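You operate a simulated robot arm through the tools that you are given. There is no shell and no other tool.

You are at the controls of a simulated robot arm. One attempt, no reset.

TASK
Swap the purple tile in the steel clamp for the teal tile.
Fine: gap dial to 0 first; the old tile stands in the wooden tile holder; close the dial to the new number till the white lamp lights; third tile, levers, valves and blue knob stay.

Only the result counts: the job must be done as asked and must still hold three seconds after the hand-in. Knocking over, shifting, dropping, spilling or breaking anything else fails it.

THE ROBOT
A 7-joint arm with a two-finger parallel gripper, fixed in place. Base frame: the origin is at the foot of the arm, x ahead of it, y to its left, z up. Units: mm, rad, N and s.
Its first joint turns from -2.897 to 2.897 rad. Payload 4.4 kg.
Tool frame: the origin (TCP) lies between the finger pads and is the grasp point; the fingertips stand 23 mm ahead of it; z points along the fingers, y is the line along which they close. The gripper opens to 94 mm. The fingers are 38 mm wide and 10 mm thick; the gripper's body (54 by 96 mm) begins 39 mm behind the TCP.
Orientation is told as [roll, pitch, yaw] about the base's x, y, z axes, in that order, counted from this pose: with the fingers straight down and closing along the base's y, the tool's x points along the base's -x, its y along +y and its z along -z.

THE INTERFACE
- The arm moves only by the tool nudge_tool. Its argument "motion" is a list of rows, each a list of 3 entries, a list of its own where there are three numbers: the shift along the tool's x, y, z in cm, then the turn, a rotation vector about the tool's x, y, z in rad, then the closure, from 0 (fully open) to 1 (shut). In form: [[[x, y, z], [ax, ay, az], fingers], ...]. A call has 1 to 20 rows; each row is the pose to reach, as a shift and turn from the pose commanded when the call began, along the tool's axes at that moment. A row lasts 0.2 s, in which the tool goes at most 50 mm and 0.15 rad; a call with a longer step from one row to the next is refused whole, and so is a gripper value outside its range. Where a pose cannot be reached the arm comes as near as it can. A force on the tool above 70 N (or 10 N above the force at the start of the call, whichever is more), or a blocked arm, ends the call early, and 0.2 s more pass. The fingers move at their own pace (about 72 mm/s each) and stop on an object; they squeeze with about 21 N. The grip force told is the motor's: it shows also when the fingers shut on nothing. Time passes only in rows, and 0.2 s behind the last, so rows that repeat a pose let the fingers close. The reply holds the time, the measured pose of the TCP, the force on the tool along the base axes, the opening and the grip force, in the units named above and with some noise, with the torque about the TCP (base axes, N m) and any sound that the robot's microphone picked up, and new pictures: "show" is both (left out), scene, wrist or none.
- Cameras (640 x 400 px; columns grow to the right, rows downward): "scene" is fixed at [219.5, 500.3, 1537.9]; the picture's right is [-0.13, -0.99, 0.00], its down [-0.70, 0.09, -0.71] and it looks along [0.70, -0.09, -0.71] (base axes); focal length 282 px, centre (320, 200). "wrist" rides on the gripper at [86, 16, -75] in the tool frame; the picture's right is [-0.18, 0.98, 0.00], its down [-0.58, -0.11, -0.81] and it looks along [-0.79, -0.15, 0.59] (tool axes); focal length 243 px, centre (320, 200).
- locate(camera, pixels): for up to 12 pixels [column, row] of the newest picture of that camera ("zoom" is the newest enlarged one), the place [x, y, z] in the base frame of the surface seen there, good to about 2 mm. The clock stands still meanwhile.
- enlarge(camera, box): a new picture of the part [left, top, right, bottom] of that camera's present view, enlarged. The clock stands still meanwhile.
- job_done(): hands the job in; it is judged then, once.

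Leave the gripper open and the arm clear of the work at the hand-in unless told otherwise.

The tools are called after ">>>" by a JSON object that holds its "api" and its "payload". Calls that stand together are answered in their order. nudge_tool: Moves the arm, as the interface text tells. Its arguments: {"type":"object","properties":{"motion":{"type":"array","items":{"type":"array"}},"show":{"type":"string","enum":["both","scene","wrist","none"]}},"required":["motion"]} The other tools are called the same way: locate (camera, pixels) gives the place of the surface under pixels of a picture; enlarge (camera, box) takes an enlarged picture of a part of a camera's view; job_done () hands the job in.

At the start:

```text
clock: 0.0
position: [840.3, 246.4, 1172.3]
orientation: [0.001, 0.001, -0.002]
contact_force: [0.1, -0.5, -0.2]
torque: [-0.02, 0.04, -0.01]
width: 94.1
gripper_force: 0.0
```

scene: 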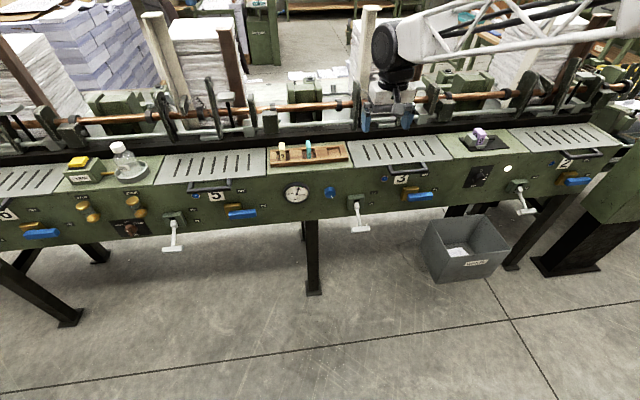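
wrist: 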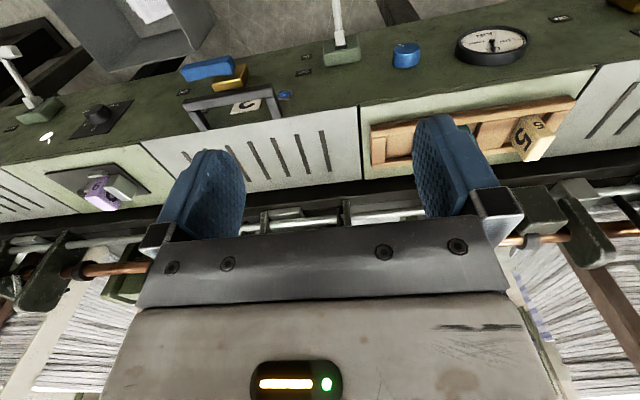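

I see the machine bench: the wooden holder with tiles around scene (308,152), the clamp with the purple tile around (480,138), and a black dial panel around (478,177). I'll enlarge these areas first.

>>> {"api": "enlarge", "payload": {"camera": "scene", "box": [430, 110, 550, 200]}}

>>> {"api": "enlarge", "payload": {"camera": "scene", "box": [250, 120, 370, 210]}}

>>> {"api": "enlarge", "payload": {"camera": "wrist", "box": [0, 80, 180, 230]}}

>>> {"api": "locate", "payload": {"camera": "scene", "pixels": [[480, 132], [483, 145], [478, 177], [507, 168], [308, 145], [308, 155], [283, 147], [283, 156], [270, 160], [345, 155], [330, 192], [465, 150]]}}

```text
4.44 times, centred on (490, 155) of scene
```

zoom: 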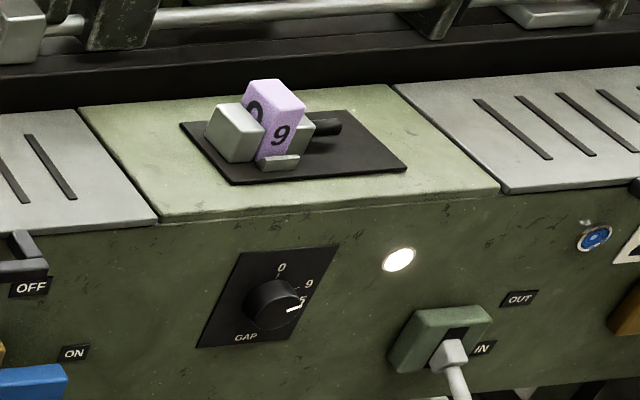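

```text
4.44 times, centred on (310, 165) of scene
```

zoom: 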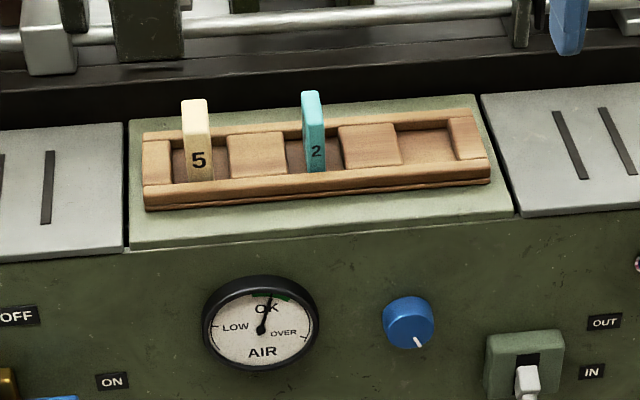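

```text
2.67 times, centred on (90, 155) of wrist
```

zoom: 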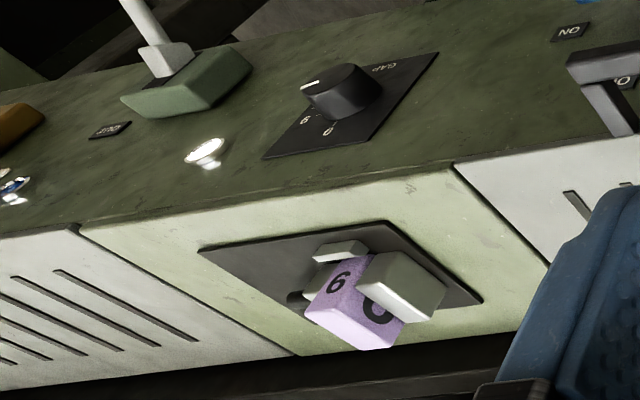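

```text
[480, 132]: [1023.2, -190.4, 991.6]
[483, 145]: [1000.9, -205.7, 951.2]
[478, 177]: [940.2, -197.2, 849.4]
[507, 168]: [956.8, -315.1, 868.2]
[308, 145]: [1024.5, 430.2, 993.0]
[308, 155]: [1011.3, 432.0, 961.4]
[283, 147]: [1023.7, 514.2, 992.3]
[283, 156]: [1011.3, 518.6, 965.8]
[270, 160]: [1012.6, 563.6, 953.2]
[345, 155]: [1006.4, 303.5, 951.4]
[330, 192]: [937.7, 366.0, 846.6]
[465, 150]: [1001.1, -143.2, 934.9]
```

The purple tile (9) sits in the clamp. The gap dial is below it and the white lamp next to the dial is lit. The holder has cream (5) and teal (2). I'll move the wrist camera in front of the clamp for a closer look, backing up slightly and staying high.

>>> {"api": "nudge_tool", "payload": {"motion": [[[0.8, -4.4, 0], [0, 0, 0], 0], [[1.6, -8.8, 0], [0, 0, 0], 0], [[2.4, -13.2, 0], [0, 0, 0], 0], [[3.2, -17.6, 0], [0, 0, 0], 0], [[4, -22, 0], [0, 0, 0], 0], [[4.8, -26.4, 0], [0, 0, 0], 0], [[5.6, -30.8, 0], [0, 0, 0], 0], [[6.4, -35.2, 0], [0, 0, 0], 0], [[7.2, -39.6, 0], [0, 0, 0], 0], [[8, -44, 0], [0, 0, 0], 0], [[8, -44, 0], [0, 0, 0], 0]]}}

```text
clock: 2.4
position: [758.6, -198.7, 1171.7]
orientation: [-0.001, 0.001, 0.0]
contact_force: [0.2, -0.1, 0.8]
torque: [0.0, 0.04, -0.01]
width: 94.1
gripper_force: 0.0
```

scene: 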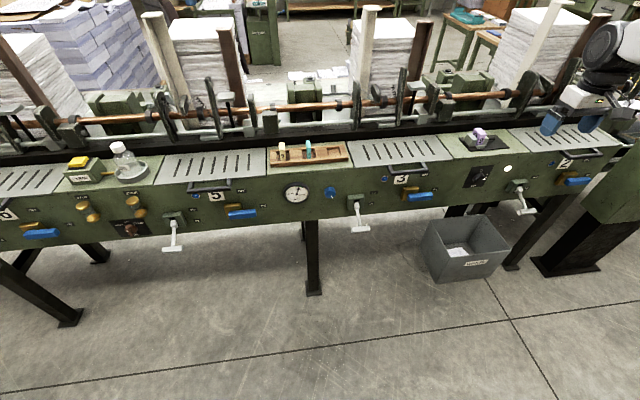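
wrist: 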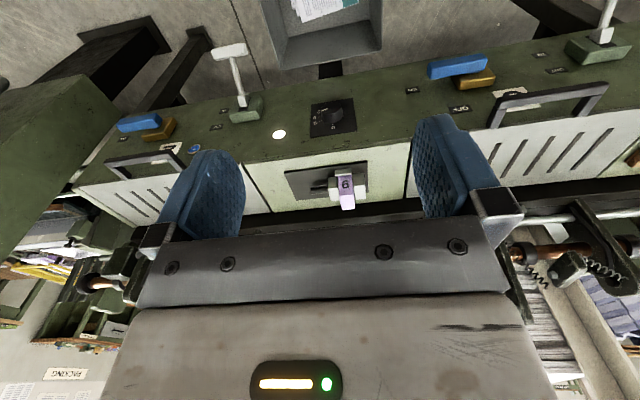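

The clamp is now at wrist (330,185) and the dial at (332,117). I'll enlarge both and locate them.

>>> {"api": "enlarge", "payload": {"camera": "wrist", "box": [250, 80, 410, 215]}}

>>> {"api": "enlarge", "payload": {"camera": "wrist", "box": [300, 90, 364, 140]}}

>>> {"api": "enlarge", "payload": {"camera": "wrist", "box": [280, 155, 384, 215]}}

>>> {"api": "enlarge", "payload": {"camera": "scene", "box": [455, 125, 519, 190]}}

```text
2.96 times, centred on (330, 148) of wrist
```

zoom: 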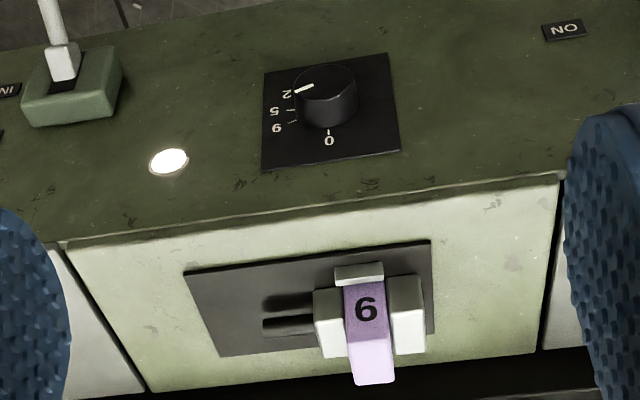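

```text
8.00 times, centred on (332, 115) of wrist
```

zoom: 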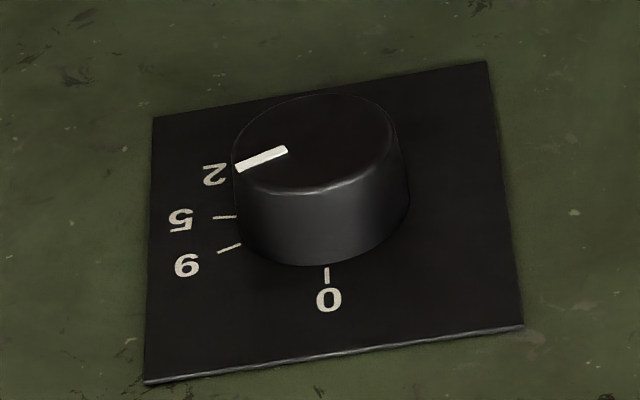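

```text
6.15 times, centred on (332, 185) of wrist
```

zoom: 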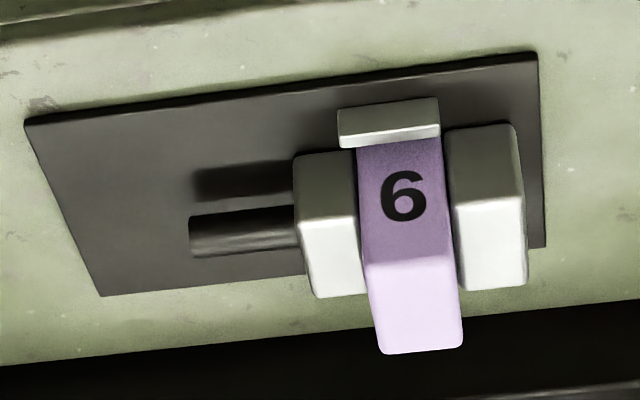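

```text
6.15 times, centred on (487, 158) of scene
```

zoom: 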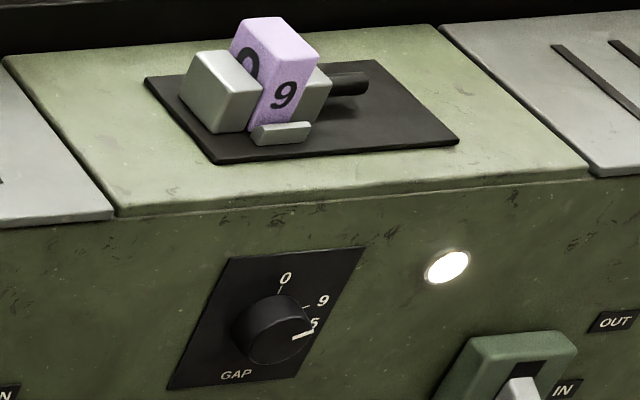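

Dial marks run clockwise 0, 9, 5, 2, with the pointer near 9. I'll measure the dial geometry: enlarge it again, then locate points on it.

>>> {"api": "enlarge", "payload": {"camera": "wrist", "box": [300, 90, 364, 130]}}

>>> {"api": "locate", "payload": {"camera": "wrist", "pixels": [[315, 101], [360, 97], [364, 131], [315, 138], [340, 130], [332, 124], [331, 106], [325, 110], [400, 110], [280, 100], [420, 130], [278, 134]]}}

```text
10.00 times, centred on (332, 110) of wrist
```

zoom: 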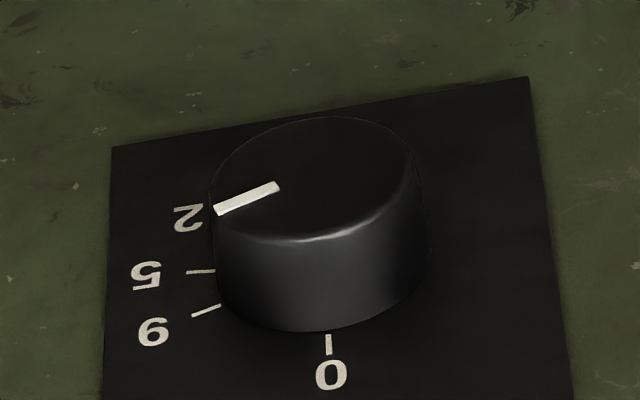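

```text
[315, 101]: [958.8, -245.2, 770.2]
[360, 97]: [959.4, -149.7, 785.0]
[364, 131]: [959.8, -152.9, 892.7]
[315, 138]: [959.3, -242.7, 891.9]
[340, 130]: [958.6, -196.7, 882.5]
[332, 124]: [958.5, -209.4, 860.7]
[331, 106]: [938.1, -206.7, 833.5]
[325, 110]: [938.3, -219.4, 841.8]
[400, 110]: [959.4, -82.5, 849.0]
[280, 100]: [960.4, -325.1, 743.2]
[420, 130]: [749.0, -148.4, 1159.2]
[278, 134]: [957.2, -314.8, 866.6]
```

>>> {"api": "locate", "payload": {"camera": "zoom", "pixels": [[276, 187], [217, 210], [328, 350], [328, 336], [192, 315], [218, 307], [190, 272], [213, 271], [330, 120], [216, 170], [404, 150], [320, 236]]}}

>>> {"api": "locate", "payload": {"camera": "wrist", "pixels": [[346, 202], [341, 172], [355, 184], [340, 184], [362, 178], [361, 196], [335, 195], [333, 182], [315, 190], [340, 199], [350, 199], [345, 185]]}}

```text
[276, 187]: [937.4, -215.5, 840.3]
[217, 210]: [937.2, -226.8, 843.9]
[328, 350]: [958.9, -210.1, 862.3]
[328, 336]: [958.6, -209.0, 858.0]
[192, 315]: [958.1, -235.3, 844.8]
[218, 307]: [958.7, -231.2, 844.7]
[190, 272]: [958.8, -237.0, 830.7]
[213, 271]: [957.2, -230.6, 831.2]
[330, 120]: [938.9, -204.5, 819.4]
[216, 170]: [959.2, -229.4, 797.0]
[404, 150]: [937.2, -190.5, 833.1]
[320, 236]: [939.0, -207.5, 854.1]
```

```text
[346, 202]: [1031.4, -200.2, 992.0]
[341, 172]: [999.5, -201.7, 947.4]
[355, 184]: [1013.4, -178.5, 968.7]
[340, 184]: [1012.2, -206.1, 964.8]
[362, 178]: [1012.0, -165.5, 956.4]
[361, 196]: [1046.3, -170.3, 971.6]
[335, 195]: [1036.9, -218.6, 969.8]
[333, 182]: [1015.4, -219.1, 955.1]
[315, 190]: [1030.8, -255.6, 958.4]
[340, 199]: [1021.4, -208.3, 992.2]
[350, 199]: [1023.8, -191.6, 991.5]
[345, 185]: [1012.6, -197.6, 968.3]
```

The panel is vertical at x≈959. The knob centre is at y≈-208.5, z≈836.5, radius about 20 mm, with its front at x≈938. The marks lie at 0°, 71° (9), 102° (5), and the pointer is on 9. I'll turn the hand to point forward and lower it in front of the dial, keeping well clear at x≈780.

>>> {"api": "nudge_tool", "payload": {"motion": [[[0, 0, 2], [0, -0.14, 0], 0], [[0, -0.2, 4.5], [0, -0.28, 0], 0], [[0, -0.4, 7], [0, -0.42, 0], 0], [[0, -0.6, 9.5], [0, -0.56, 0], 0], [[0, -0.8, 12], [0, -0.7, 0], 0], [[0, -0.98, 14.5], [0, -0.84, 0], 0], [[0, -0.98, 17], [0, -0.98, 0], 0], [[0, -0.98, 19.5], [0, -1.12, 0], 0], [[-0.5, -0.98, 22], [0, -1.26, 0], 0], [[-1, -0.98, 24.5], [0, -1.4, 0], 0], [[-1.5, -0.98, 26], [0, -1.5, 0], 0], [[-2, -0.98, 27.2], [0, -1.5708, 0], 0], [[-2, -0.98, 27.2], [0, -1.5708, 0], 0]]}}

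```text
clock: 5.2
position: [780.7, -203.0, 902.7]
orientation: [-2.867, -1.569, 2.868]
contact_force: [0.0, 0.2, 0.1]
torque: [0.01, 0.0, 0.04]
width: 93.9
gripper_force: 0.1
```

scene: 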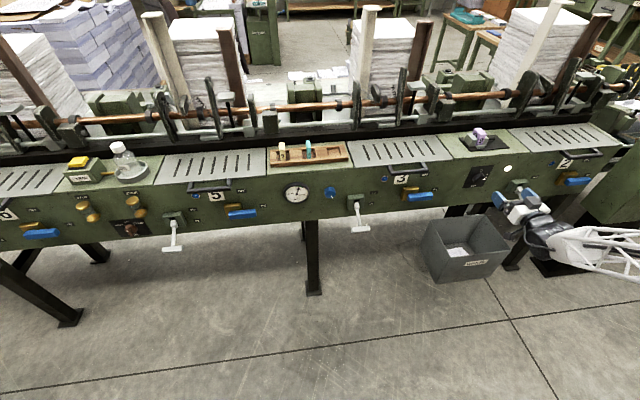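
wrist: 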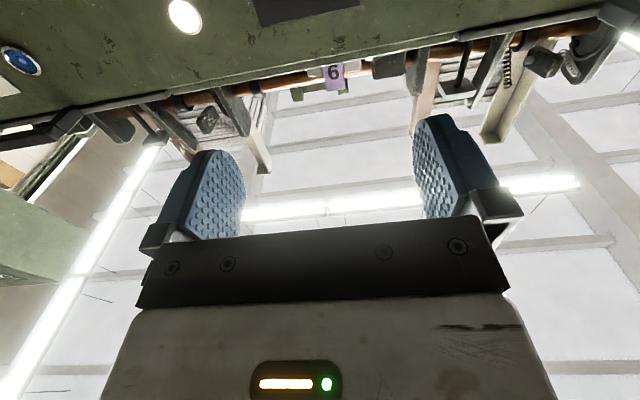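

The hand now faces the panel. I'll lower it to the knob's height and come in, keeping the fingertips about 25 mm short of the knob face.

>>> {"api": "nudge_tool", "payload": {"motion": [[[2, -0.2, 0], [0, 0, 0], 0], [[4, -0.4, 0], [0, 0, 0], 0], [[6.4, -0.5, 2], [0, 0, 0], 0], [[6.4, -0.5, 5], [0, 0, 0], 0], [[6.4, -0.5, 8], [0, 0, 0], 0], [[6.4, -0.5, 10.5], [0, 0, 0], 0], [[6.4, -0.5, 11], [0, 0, 0], 0], [[6.4, -0.5, 11], [0, 0, 0], 0], [[6.4, -0.5, 11], [0, 0, 0], 0]]}}

>>> {"api": "enlarge", "payload": {"camera": "scene", "box": [430, 120, 560, 220]}}

```text
clock: 7.2
position: [885.9, -210.0, 835.6]
orientation: [-3.007, -1.572, 3.007]
contact_force: [-0.6, 0.5, -0.9]
torque: [0.01, 0.01, 0.02]
width: 94.2
gripper_force: 0.0
```

scene: 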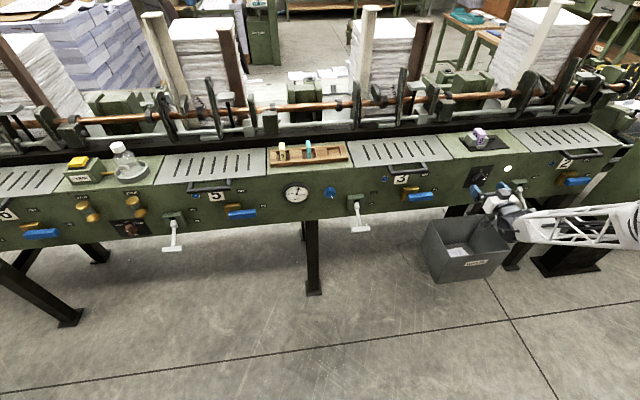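
wrist: 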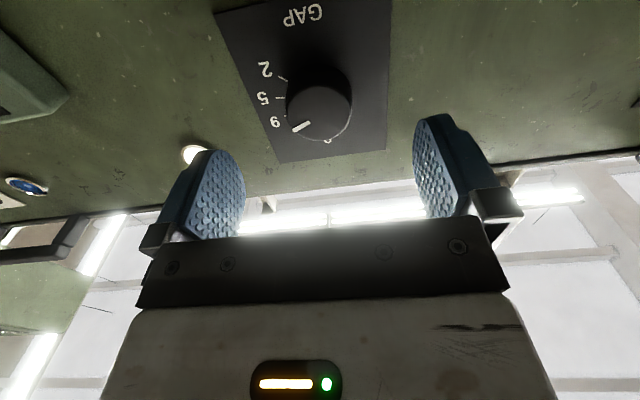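

```text
4.00 times, centred on (495, 170) of scene
```

zoom: 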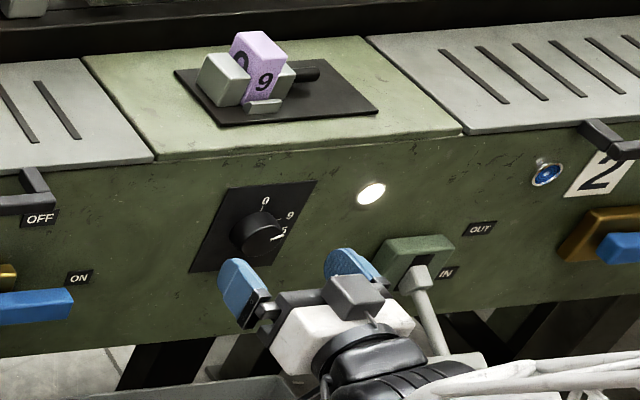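

The wrist view shows the dial well. I'll locate the tick for 2 and the pointer, and check how far away the nearby white lever is.

>>> {"api": "enlarge", "payload": {"camera": "wrist", "box": [230, 30, 390, 160]}}

>>> {"api": "locate", "payload": {"camera": "wrist", "pixels": [[282, 79], [277, 98], [284, 117], [294, 129], [309, 122], [325, 90], [345, 105], [328, 141], [325, 114], [60, 95], [10, 130]]}}

>>> {"api": "locate", "payload": {"camera": "scene", "pixels": [[518, 187], [524, 208], [535, 205], [508, 168], [480, 172]]}}

```text
3.08 times, centred on (310, 95) of wrist
```

zoom: 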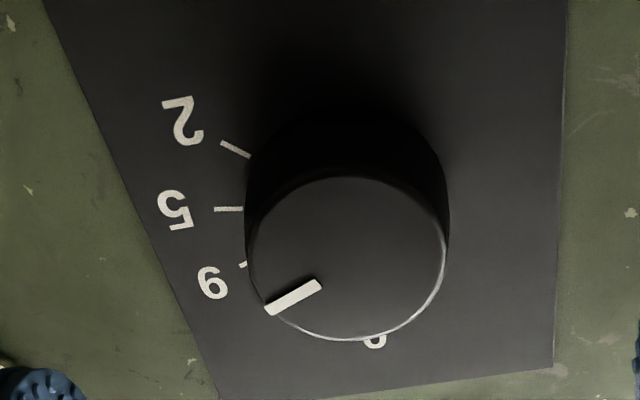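

```text
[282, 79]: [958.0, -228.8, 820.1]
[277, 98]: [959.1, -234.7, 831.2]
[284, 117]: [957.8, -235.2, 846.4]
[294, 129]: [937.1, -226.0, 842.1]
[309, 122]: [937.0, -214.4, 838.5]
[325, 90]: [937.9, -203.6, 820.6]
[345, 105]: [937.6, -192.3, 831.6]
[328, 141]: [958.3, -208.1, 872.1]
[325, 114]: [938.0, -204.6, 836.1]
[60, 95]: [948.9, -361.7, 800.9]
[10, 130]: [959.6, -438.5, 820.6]
```

```text
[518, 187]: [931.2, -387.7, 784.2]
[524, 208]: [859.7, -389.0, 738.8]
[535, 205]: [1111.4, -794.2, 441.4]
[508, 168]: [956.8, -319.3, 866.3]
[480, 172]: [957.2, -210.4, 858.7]
```

>>> {"api": "locate", "payload": {"camera": "scene", "pixels": [[527, 211], [540, 222], [530, 232], [560, 228], [600, 225], [510, 222], [500, 200], [512, 205], [640, 225], [525, 212], [518, 210], [495, 215]]}}

>>> {"api": "enlarge", "payload": {"camera": "scene", "box": [460, 165, 580, 255]}}

```text
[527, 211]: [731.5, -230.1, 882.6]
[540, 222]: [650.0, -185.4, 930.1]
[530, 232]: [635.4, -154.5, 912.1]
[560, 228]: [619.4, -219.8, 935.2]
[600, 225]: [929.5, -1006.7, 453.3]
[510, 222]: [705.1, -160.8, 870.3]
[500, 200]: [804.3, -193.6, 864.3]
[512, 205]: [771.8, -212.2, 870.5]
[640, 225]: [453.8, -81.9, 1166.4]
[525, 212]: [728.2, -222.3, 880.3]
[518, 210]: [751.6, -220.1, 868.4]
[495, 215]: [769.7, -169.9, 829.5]
```

```text
4.44 times, centred on (520, 210) of scene
```

zoom: 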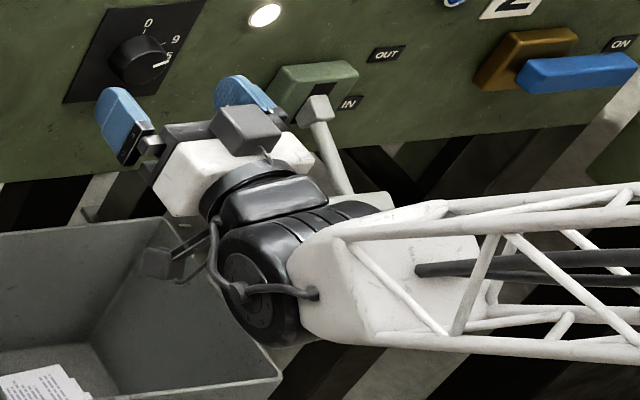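

Lever and arm are well clear of each other, with over 150 mm in y. The tick for 2 sits near 127°. I'll pre-rotate the hand clockwise 0.6 rad about its axis, advance around the knob with the tips about 6–8 mm short of the panel, and close on the knob.

>>> {"api": "nudge_tool", "payload": {"motion": [[[0, 0, 0], [0, 0, 0.14], 0], [[0, 0, 0], [0, 0, 0.28], 0], [[0, 0, 0], [0, 0, 0.42], 0], [[0, 0, 0], [0, 0, 0.56], 0], [[0, 0, 0.5], [0, 0, 0.62], 0], [[0, 0, 2], [0, 0, 0.62], 0], [[0, 0, 3], [0, 0, 0.62], 0], [[0, 0, 4], [0, 0, 0.62], 0], [[0, 0, 4], [0, 0, 0.62], 0]]}}

>>> {"api": "enlarge", "payload": {"camera": "scene", "box": [450, 130, 546, 205]}}

```text
clock: 9.2
position: [928.4, -209.0, 836.0]
orientation: [1.571, -0.952, -1.57]
contact_force: [-0.5, 0.5, 0.3]
torque: [-0.01, 0.01, -0.01]
width: 94.0
gripper_force: 0.0
```

scene: 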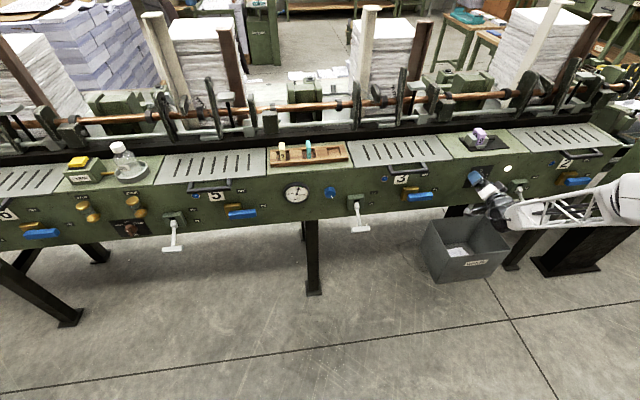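
wrist: 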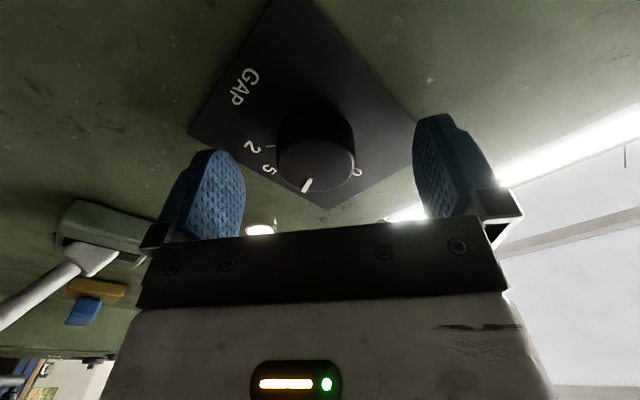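

```text
5.33 times, centred on (498, 168) of scene
```

zoom: 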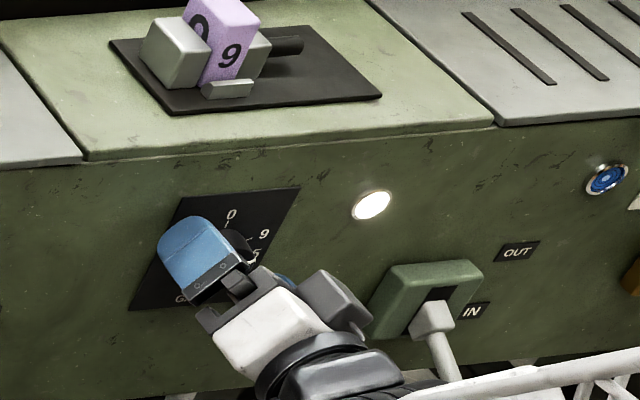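

The knob is between the fingers. Closing on it.

>>> {"api": "nudge_tool", "payload": {"motion": [[[0, 0, 0], [0, 0, 0], 0.3], [[0, 0, 0], [0, 0, 0], 0.6], [[0, 0, 0], [0, 0, 0], 1], [[0, 0, 0], [0, 0, 0], 1], [[0, 0, 0], [0, 0, 0], 1]], "show": "wrist"}}

```text
clock: 10.4
position: [927.5, -209.9, 834.7]
orientation: [1.569, -0.95, -1.57]
contact_force: [7.8, -39.0, -21.7]
torque: [0.05, 0.63, -0.96]
width: 39.8
gripper_force: 45.1
```

wrist: 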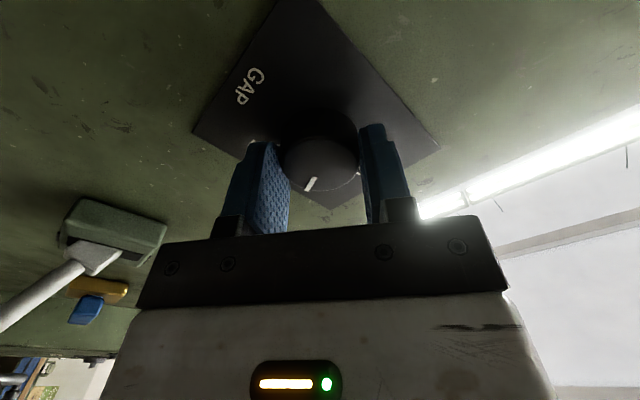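

The fingers hold the knob at 39.8 mm, but there is a side load of about 45 N along tool -y. I'll shift the hand slightly that way to relieve it.

>>> {"api": "nudge_tool", "payload": {"motion": [[[0, -0.1, 0], [0, 0, 0], 1], [[0, -0.1, 0], [0, 0, 0], 1]], "show": "none"}}

```text
clock: 11.0
position: [928.1, -209.7, 834.1]
orientation: [1.572, -0.95, -1.57]
contact_force: [-43.6, -39.5, -6.7]
torque: [0.03, 0.3, -1.24]
width: 40.0
gripper_force: 45.1
```

The side load is still there and there is some axial load too. I'll open, shift another 1 mm while free, and regrip to get a clean grasp.

>>> {"api": "nudge_tool", "payload": {"motion": [[[0, 0, 0], [0, 0, 0], 0.4], [[0, 0, 0], [0, 0, 0], 0.4], [[0, -0.08, -0.05], [0, 0, 0], 0.4], [[0, -0.08, -0.05], [0, 0, 0], 0.4], [[0, -0.08, -0.05], [0, 0, 0], 0.4]], "show": "none"}}

>>> {"api": "nudge_tool", "payload": {"motion": [[[0, 0, 0], [0, 0, 0], 0.6], [[0, 0, 0], [0, 0, 0], 1], [[0, 0, 0], [0, 0, 0], 1]], "show": "none"}}

```text
clock: 12.2
position: [928.6, -209.6, 835.0]
orientation: [1.571, -0.95, -1.569]
contact_force: [-1.1, -0.4, 1.0]
torque: [0.01, -0.01, -0.01]
width: 56.6
gripper_force: 0.0
```

```text
clock: 13.0
position: [928.1, -209.8, 833.8]
orientation: [1.569, -0.95, -1.572]
contact_force: [1.4, -15.0, -7.6]
torque: [0.03, 0.18, -0.31]
width: 40.1
gripper_force: 45.1
```

The side load is down to about 17 N. Now I turn the knob counter-clockwise, as seen from the front, by half of the way, then check.

>>> {"api": "nudge_tool", "payload": {"motion": [[[0, -0.03, 0], [0, 0, -0.1], 1], [[0, -0.03, 0], [0, 0, -0.2], 1], [[0, -0.03, 0], [0, 0, -0.3], 1], [[0, -0.03, 0], [0, 0, -0.4], 1]]}}

>>> {"api": "enlarge", "payload": {"camera": "scene", "box": [450, 120, 546, 195]}}

```text
clock: 14.0
position: [928.8, -210.1, 834.1]
orientation: [1.562, -1.35, -1.566]
contact_force: [-20.2, -20.6, -9.2]
torque: [0.05, -0.22, -0.53]
width: 39.9
gripper_force: 45.7
```

scene: 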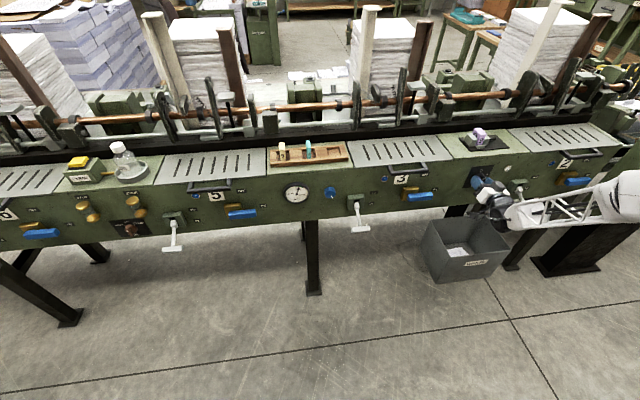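
wrist: 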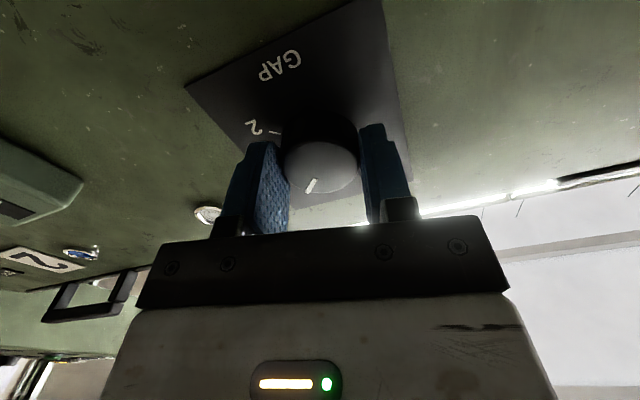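

```text
5.33 times, centred on (498, 158) of scene
```

zoom: 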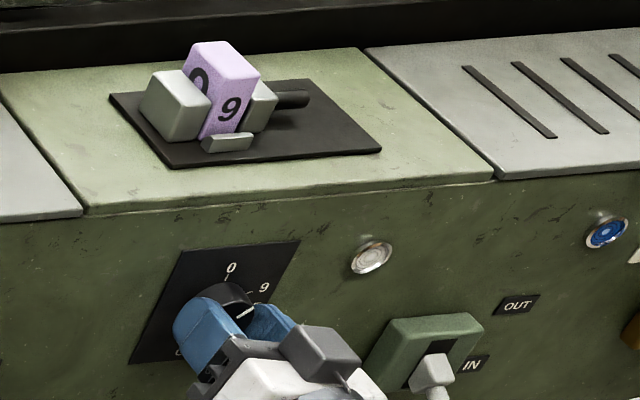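

The knob turns with the hand (pointer now about 49°), the lamp went off, and the jaw is opening. I'll continue towards 0.

>>> {"api": "nudge_tool", "payload": {"motion": [[[0, -0.02, 0], [0, 0, -0.1], 1], [[0, -0.03, 0], [0, 0, -0.2], 1], [[0, -0.03, 0], [0, 0, -0.3], 1], [[0, -0.03, 0], [0, 0, -0.4], 1], [[0, -0.03, 0], [0, 0, -0.5], 1], [[0, -0.03, 0], [0, 0, -0.6], 1], [[0, -0.03, 0], [0, 0, -0.7], 1], [[0, -0.03, 0], [0, 0, -0.78], 1]]}}

>>> {"api": "enlarge", "payload": {"camera": "scene", "box": [450, 120, 546, 195]}}

>>> {"api": "enlarge", "payload": {"camera": "wrist", "box": [240, 100, 400, 230]}}

```text
clock: 15.2
position: [928.2, -211.4, 829.8]
orientation: [-1.453, -1.382, 1.49]
contact_force: [13.1, 5.9, -3.2]
torque: [-0.04, -0.22, -0.2]
width: 39.9
gripper_force: 45.2
out of reach, approached as far as the arm can: row 4, 5
stopped in row 5: the force on the tool passed its limit at 97 N (the readings are from after the stop); the commanded pose is now the measured one
```

scene: 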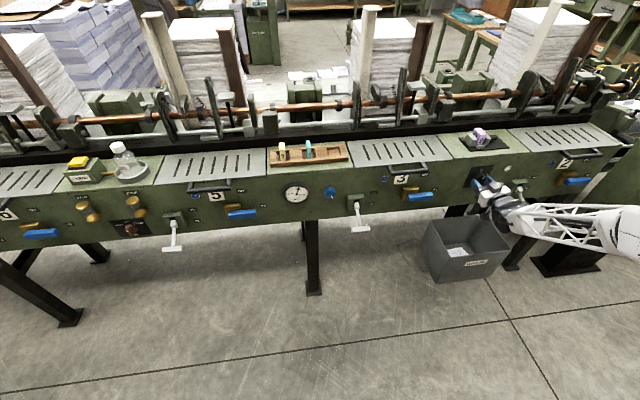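
wrist: 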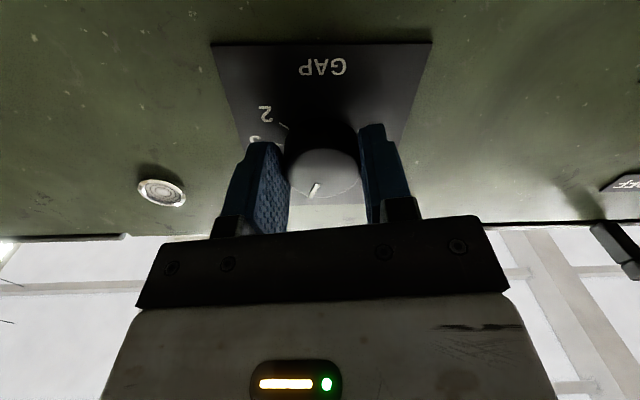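

```text
5.33 times, centred on (498, 158) of scene
```

zoom: 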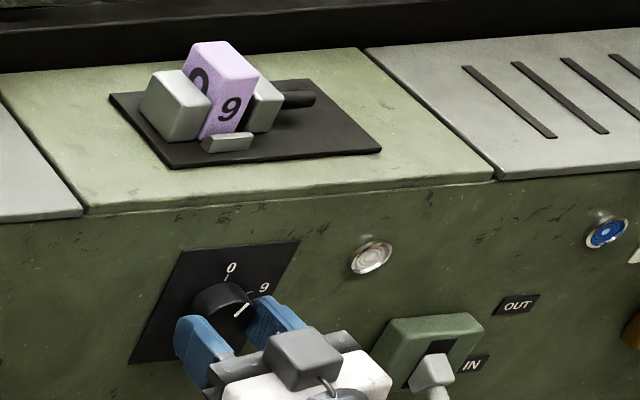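

```text
3.08 times, centred on (320, 165) of wrist
```

zoom: 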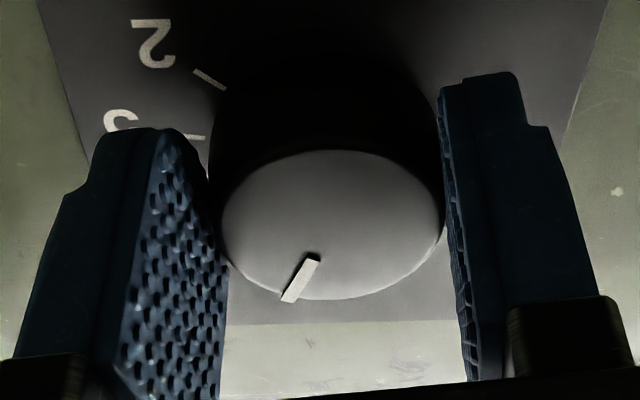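

The wrist hit its limit in this direction (hand angle about -0.19), so the knob is only partly turned, with the pointer at roughly 28°. I'll release, correct the small tilt and height offset, then turn the hand the other way and regrip.

>>> {"api": "nudge_tool", "payload": {"motion": [[[0, 0, 0], [0, 0, 0], 0.35], [[0, 0, 0], [0, 0, 0], 0.35], [[-0.23, 0.04, 0], [0.019, -0.008, 0.05], 0.35], [[-0.46, 0.08, 0], [0.038, -0.015, 0.15], 0.35], [[-0.46, 0.08, 0], [0.038, -0.015, 0.28], 0.35], [[-0.46, 0.08, 0], [0.038, -0.015, 0.28], 0.35]], "show": "none"}}

```text
clock: 16.6
position: [928.4, -210.1, 832.9]
orientation: [1.514, -1.476, -1.52]
contact_force: [0.1, -0.1, 0.0]
torque: [0.0, -0.03, 0.02]
width: 61.0
gripper_force: 0.0
```

Clean now. Rotate the hand +0.7 rad while open, nudge up 1 mm, then close.

>>> {"api": "nudge_tool", "payload": {"motion": [[[-0.1, 0, 0], [0, 0, 0.14], 0.35], [[-0.13, 0.02, 0], [0, 0, 0.28], 0.35], [[-0.13, 0.02, 0], [0, 0, 0.42], 0.35], [[-0.13, 0.02, 0], [0, 0, 0.56], 0.35], [[-0.13, 0.02, 0], [0, 0, 0.7], 0.35], [[-0.13, 0.02, 0], [0, 0, 0.7], 0.35]], "show": "none"}}

>>> {"api": "nudge_tool", "payload": {"motion": [[[0, 0, 0], [0, 0, 0], 0.6], [[0, 0, 0], [0, 0, 0], 1], [[0, 0, 0], [0, 0, 0], 1]]}}

>>> {"api": "enlarge", "payload": {"camera": "wrist", "box": [240, 80, 400, 210]}}

>>> {"api": "enlarge", "payload": {"camera": "scene", "box": [450, 120, 546, 195]}}

```text
clock: 18.0
position: [928.0, -210.2, 834.8]
orientation: [1.563, -0.776, -1.572]
contact_force: [0.9, 0.8, 0.1]
torque: [-0.01, -0.01, 0.04]
width: 61.1
gripper_force: 0.0
```

```text
clock: 18.8
position: [929.5, -210.4, 835.7]
orientation: [1.564, -0.778, -1.571]
contact_force: [-4.9, 13.3, 7.9]
torque: [0.01, -0.16, 0.32]
width: 40.5
gripper_force: 44.5
```

scene: 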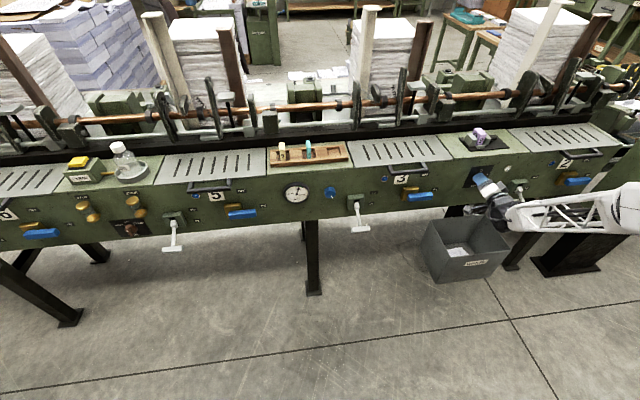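
wrist: 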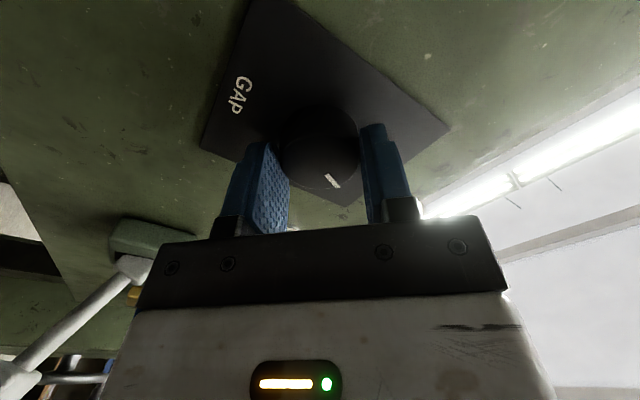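

```text
3.08 times, centred on (320, 145) of wrist
```

zoom: 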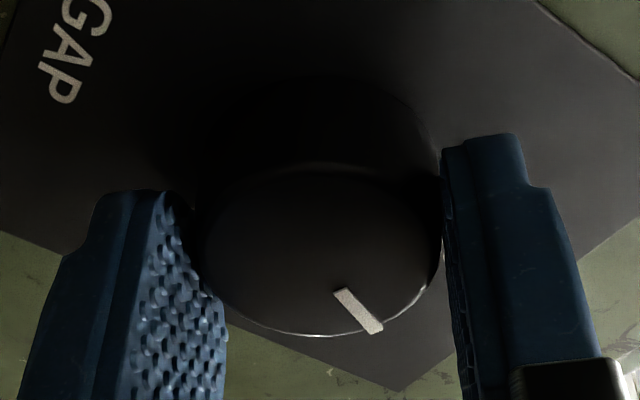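

```text
5.33 times, centred on (498, 158) of scene
```

zoom: 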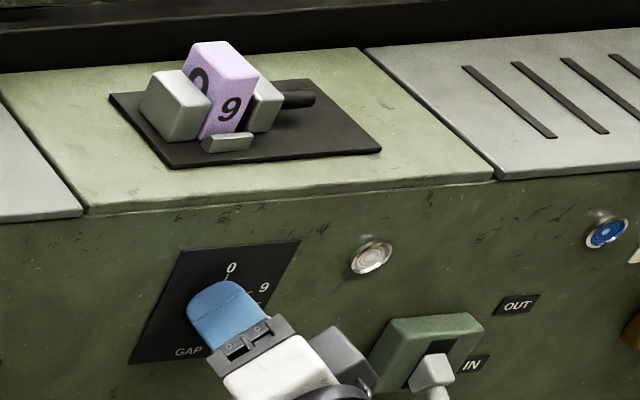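

Let me locate the pointer ends in the wrist view to compute the remaining angle.

>>> {"api": "enlarge", "payload": {"camera": "wrist", "box": [280, 110, 380, 210]}}

>>> {"api": "locate", "payload": {"camera": "wrist", "pixels": [[325, 175], [339, 188], [332, 180], [318, 190], [318, 165], [300, 170]]}}

```text
4.00 times, centred on (330, 160) of wrist
```

zoom: 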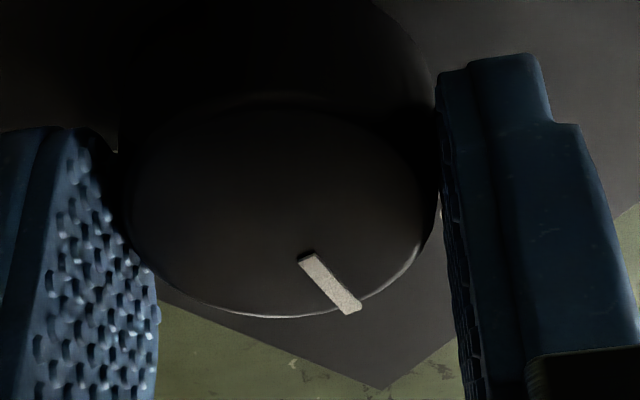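

```text
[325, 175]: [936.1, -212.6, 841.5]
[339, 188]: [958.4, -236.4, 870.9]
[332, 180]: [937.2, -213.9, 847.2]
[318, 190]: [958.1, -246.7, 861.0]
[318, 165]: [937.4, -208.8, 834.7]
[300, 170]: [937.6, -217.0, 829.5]
```

>>> {"api": "locate", "payload": {"camera": "zoom", "pixels": [[305, 262], [315, 270], [325, 282], [335, 292], [345, 304], [350, 309], [413, 150], [140, 200], [270, 313], [400, 280]]}}

```text
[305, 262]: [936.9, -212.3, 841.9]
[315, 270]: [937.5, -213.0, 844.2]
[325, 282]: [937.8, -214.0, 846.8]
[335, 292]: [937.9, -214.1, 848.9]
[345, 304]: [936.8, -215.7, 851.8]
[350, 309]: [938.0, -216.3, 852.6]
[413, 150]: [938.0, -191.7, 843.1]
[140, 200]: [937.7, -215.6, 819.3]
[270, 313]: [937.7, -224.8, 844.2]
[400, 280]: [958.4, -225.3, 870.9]
```

The pointer is at about 20°. Turn another -0.36 rad to reach 0.

>>> {"api": "nudge_tool", "payload": {"motion": [[[0, 0.03, 0], [0, 0, -0.09], 1], [[0, 0.03, 0], [0, 0, -0.18], 1], [[0, 0.03, 0], [0, 0, -0.27], 1], [[0, 0.03, 0], [0, 0, -0.36], 1], [[0, 0.03, 0], [0, 0, -0.36], 1]]}}

>>> {"api": "enlarge", "payload": {"camera": "wrist", "box": [280, 110, 380, 210]}}

```text
clock: 20.0
position: [928.4, -210.8, 836.3]
orientation: [1.562, -1.141, -1.566]
contact_force: [-39.3, 17.8, 25.8]
torque: [0.01, -0.73, 0.63]
width: 40.5
gripper_force: 45.3
```

scene: 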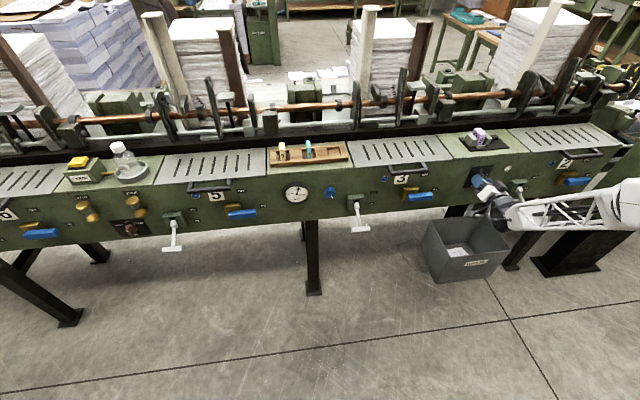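
wrist: 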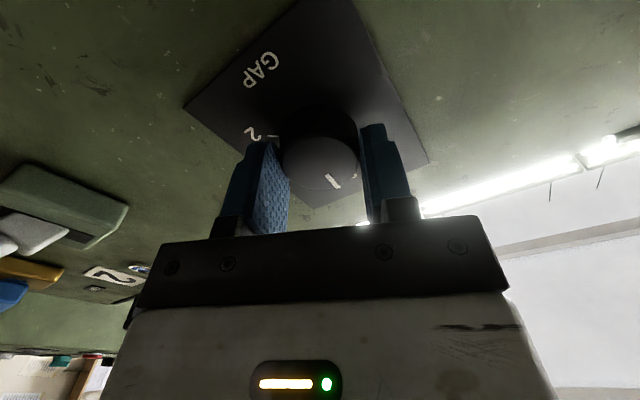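

```text
4.00 times, centred on (330, 160) of wrist
```

zoom: 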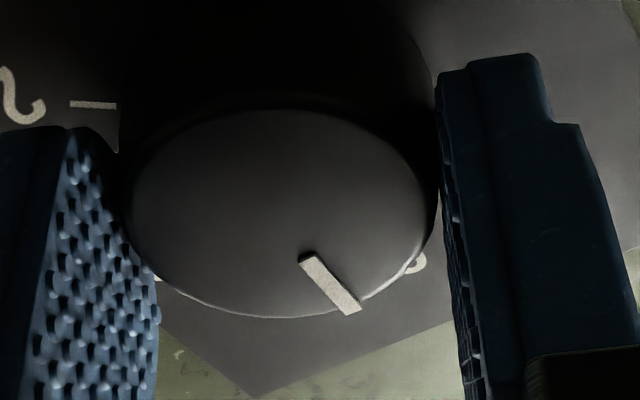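

>>> {"api": "locate", "payload": {"camera": "zoom", "pixels": [[305, 262], [315, 270], [325, 282], [335, 292], [345, 304], [350, 309], [417, 264], [90, 104]]}}

>>> {"api": "enlarge", "payload": {"camera": "scene", "box": [455, 120, 535, 195]}}

```text
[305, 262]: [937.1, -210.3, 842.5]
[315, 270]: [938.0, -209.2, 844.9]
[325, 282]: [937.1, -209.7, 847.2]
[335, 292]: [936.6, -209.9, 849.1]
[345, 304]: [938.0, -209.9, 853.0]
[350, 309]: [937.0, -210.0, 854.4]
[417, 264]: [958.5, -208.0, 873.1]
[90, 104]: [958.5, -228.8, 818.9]
```

```text
5.33 times, centred on (495, 158) of scene
```

zoom: 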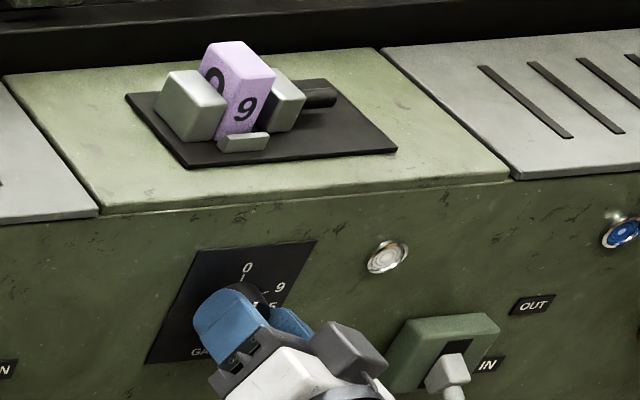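

The pointer is now exactly vertical (both ends at y≈-210), so the dial is at 0. I'll release, back straight out, and look.

>>> {"api": "nudge_tool", "payload": {"motion": [[[0, 0, 0], [0, 0, 0], 0.3], [[0, 0, 0], [0, 0, 0], 0], [[0, 0, 0], [0, 0, 0], 0], [[0, 0, -2], [0, 0, 0], 0], [[0, 0, -5], [0, 0, 0], 0], [[0, 0, -9], [0, 0, 0], 0], [[0, 0, -13], [0, 0, 0], 0], [[0, 0, -15], [0, 0, 0], 0], [[0, 0, -15], [0, 0, 0], 0]]}}

>>> {"api": "enlarge", "payload": {"camera": "scene", "box": [455, 120, 535, 195]}}

```text
clock: 22.0
position: [776.6, -211.4, 838.2]
orientation: [1.558, -1.138, -1.567]
contact_force: [0.1, -0.3, 0.4]
torque: [0.02, 0.0, -0.04]
width: 93.9
gripper_force: 0.1
```

scene: 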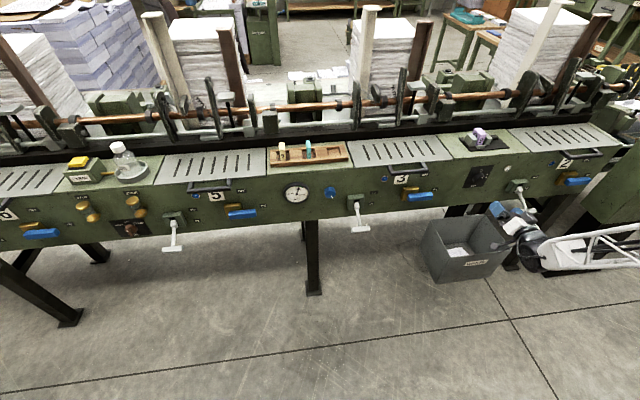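
wrist: 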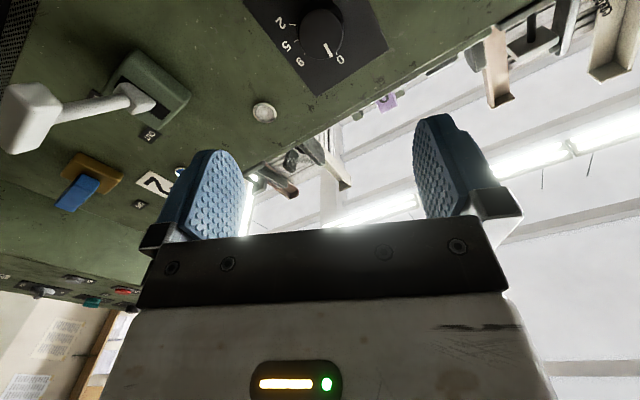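

```text
5.33 times, centred on (495, 158) of scene
```

zoom: 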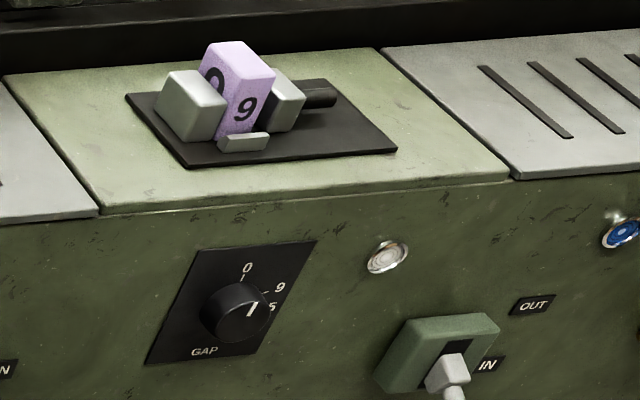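

The dial reads 0 and the lamp is off. Next I raise the hand and level the roll, then tip it to point down above the bench.

>>> {"api": "nudge_tool", "payload": {"motion": [[[-2, 0.9, 0], [0, 0, -0.1], 0], [[-5, 2.3, 0], [0, 0, -0.2], 0], [[-8, 3.7, 0], [0, 0, -0.3], 0], [[-11, 5.1, 0], [0, 0, -0.4], 0], [[-14, 6.4, 0], [0, 0, -0.42], 0], [[-17, 7.8, 0], [0, 0, -0.42], 0], [[-20, 9.2, 0], [0, 0, -0.42], 0], [[-20, 9.2, 0], [0, 0, -0.42], 0]], "show": "none"}}

```text
clock: 23.8
position: [778.6, -210.3, 1055.7]
orientation: [1.144, -1.556, -1.148]
contact_force: [0.4, -0.1, 0.3]
torque: [-0.03, -0.01, -0.03]
width: 94.1
gripper_force: 0.1
```

>>> {"api": "nudge_tool", "payload": {"motion": [[[-1, 0, 0], [0, 0.14, 0], 0], [[-2, 0, 0], [0, 0.28, 0], 0], [[-3, 0, 0], [0, 0.42, 0], 0], [[-4, 0, 0], [0, 0.56, 0], 0], [[-5, 0, 0], [0, 0.7, 0], 0], [[-6, 0, 0], [0, 0.84, 0], 0], [[-7, 0, 1], [0, 0.98, 0], 0], [[-8, 0, 2], [0, 1.12, 0], 0], [[-9, 0, 4], [0, 1.26, 0], 0], [[-9, 0, 6], [0, 1.4, 0], 0], [[-9, 0, 8], [0, 1.5, 0], 0], [[-9, 0, 10], [0, 1.57, 0], 0], [[-9, 0, 12], [0, 1.57, 0], 0], [[-9, 0, 12], [0, 1.57, 0], 0]]}}

>>> {"api": "enlarge", "payload": {"camera": "wrist", "box": [250, 80, 410, 215]}}

```text
clock: 26.8
position: [900.0, -212.2, 1144.9]
orientation: [0.012, 0.005, -0.005]
contact_force: [0.1, -0.1, 0.3]
torque: [0.01, 0.01, -0.02]
width: 93.8
gripper_force: 0.0
```

scene: 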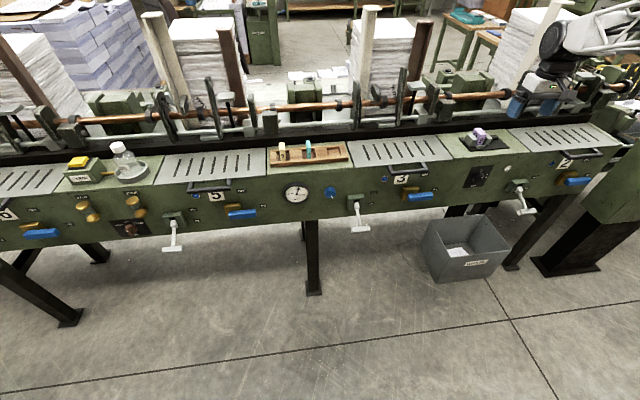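
wrist: 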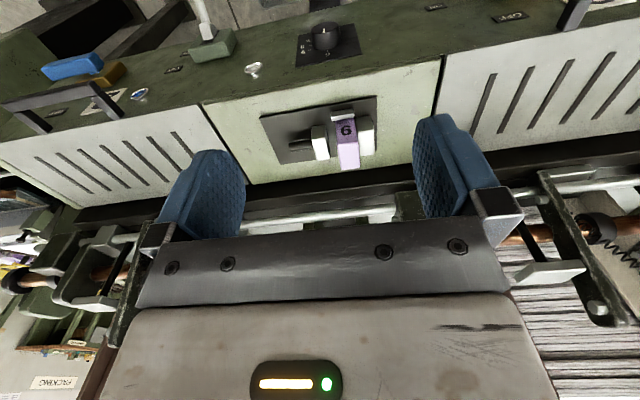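

```text
2.96 times, centred on (330, 148) of wrist
```

zoom: 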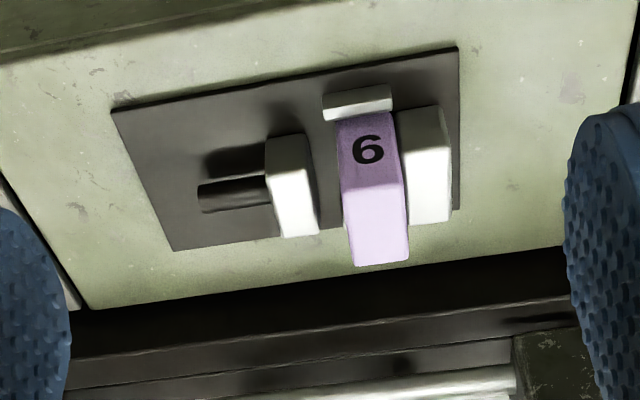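

The jaw is clearly open now. I'll measure the tile, the jaws and what stands behind the bench.

>>> {"api": "enlarge", "payload": {"camera": "wrist", "box": [280, 95, 400, 175]}}

>>> {"api": "locate", "payload": {"camera": "wrist", "pixels": [[300, 218], [370, 212], [320, 190], [350, 205], [420, 200], [290, 225], [140, 240], [110, 290], [600, 240], [400, 190], [560, 200], [260, 200]]}}

>>> {"api": "locate", "payload": {"camera": "scene", "pixels": [[465, 100], [475, 112], [480, 120], [440, 108], [425, 105], [527, 85], [300, 105], [310, 128], [300, 138], [280, 112], [355, 90], [250, 115]]}}

```text
5.00 times, centred on (340, 135) of wrist
```

zoom: 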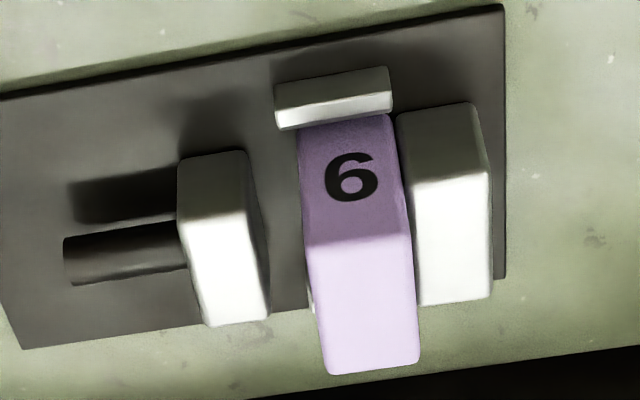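

```text
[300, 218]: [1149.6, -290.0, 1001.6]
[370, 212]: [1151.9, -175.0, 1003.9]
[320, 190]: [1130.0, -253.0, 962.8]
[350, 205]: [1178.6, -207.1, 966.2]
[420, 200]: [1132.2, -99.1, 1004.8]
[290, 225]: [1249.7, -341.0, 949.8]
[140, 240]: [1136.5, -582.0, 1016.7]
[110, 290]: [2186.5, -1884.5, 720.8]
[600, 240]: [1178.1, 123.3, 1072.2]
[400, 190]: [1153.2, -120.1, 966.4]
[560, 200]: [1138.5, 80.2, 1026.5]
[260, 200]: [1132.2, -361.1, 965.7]
```

```text
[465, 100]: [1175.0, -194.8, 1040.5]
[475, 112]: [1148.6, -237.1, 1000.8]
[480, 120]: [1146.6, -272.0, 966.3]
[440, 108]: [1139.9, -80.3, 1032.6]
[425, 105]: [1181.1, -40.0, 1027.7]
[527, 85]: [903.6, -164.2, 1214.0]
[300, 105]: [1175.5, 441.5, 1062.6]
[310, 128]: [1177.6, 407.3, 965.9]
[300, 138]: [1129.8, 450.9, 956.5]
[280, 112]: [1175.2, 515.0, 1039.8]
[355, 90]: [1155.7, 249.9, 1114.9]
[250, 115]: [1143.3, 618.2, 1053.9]
```

>>> {"api": "locate", "payload": {"camera": "zoom", "pixels": [[310, 245], [410, 238], [330, 370], [415, 358], [365, 300], [303, 140], [388, 125], [350, 215], [415, 185], [485, 170], [485, 295], [425, 300]]}}

>>> {"api": "locate", "payload": {"camera": "zoom", "pixels": [[195, 220], [240, 215], [262, 315], [215, 322], [185, 165], [245, 155], [330, 85], [280, 110], [385, 95], [280, 230], [390, 110], [450, 200]]}}

```text
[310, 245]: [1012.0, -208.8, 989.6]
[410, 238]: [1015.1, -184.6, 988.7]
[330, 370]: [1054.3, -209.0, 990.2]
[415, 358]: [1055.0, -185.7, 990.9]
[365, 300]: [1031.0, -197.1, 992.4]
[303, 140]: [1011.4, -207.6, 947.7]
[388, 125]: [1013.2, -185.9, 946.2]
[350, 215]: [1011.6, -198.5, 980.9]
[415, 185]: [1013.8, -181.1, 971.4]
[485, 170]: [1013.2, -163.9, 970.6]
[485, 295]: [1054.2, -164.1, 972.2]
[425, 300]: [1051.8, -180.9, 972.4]
```

```text
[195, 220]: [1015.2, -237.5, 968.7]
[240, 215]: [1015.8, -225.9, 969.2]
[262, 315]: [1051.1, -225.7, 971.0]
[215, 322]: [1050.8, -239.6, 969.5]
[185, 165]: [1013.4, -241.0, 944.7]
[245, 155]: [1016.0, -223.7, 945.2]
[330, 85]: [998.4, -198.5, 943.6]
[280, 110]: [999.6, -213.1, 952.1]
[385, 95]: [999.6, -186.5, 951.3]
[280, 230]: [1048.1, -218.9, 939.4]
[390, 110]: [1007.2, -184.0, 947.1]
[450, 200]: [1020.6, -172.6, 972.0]
```

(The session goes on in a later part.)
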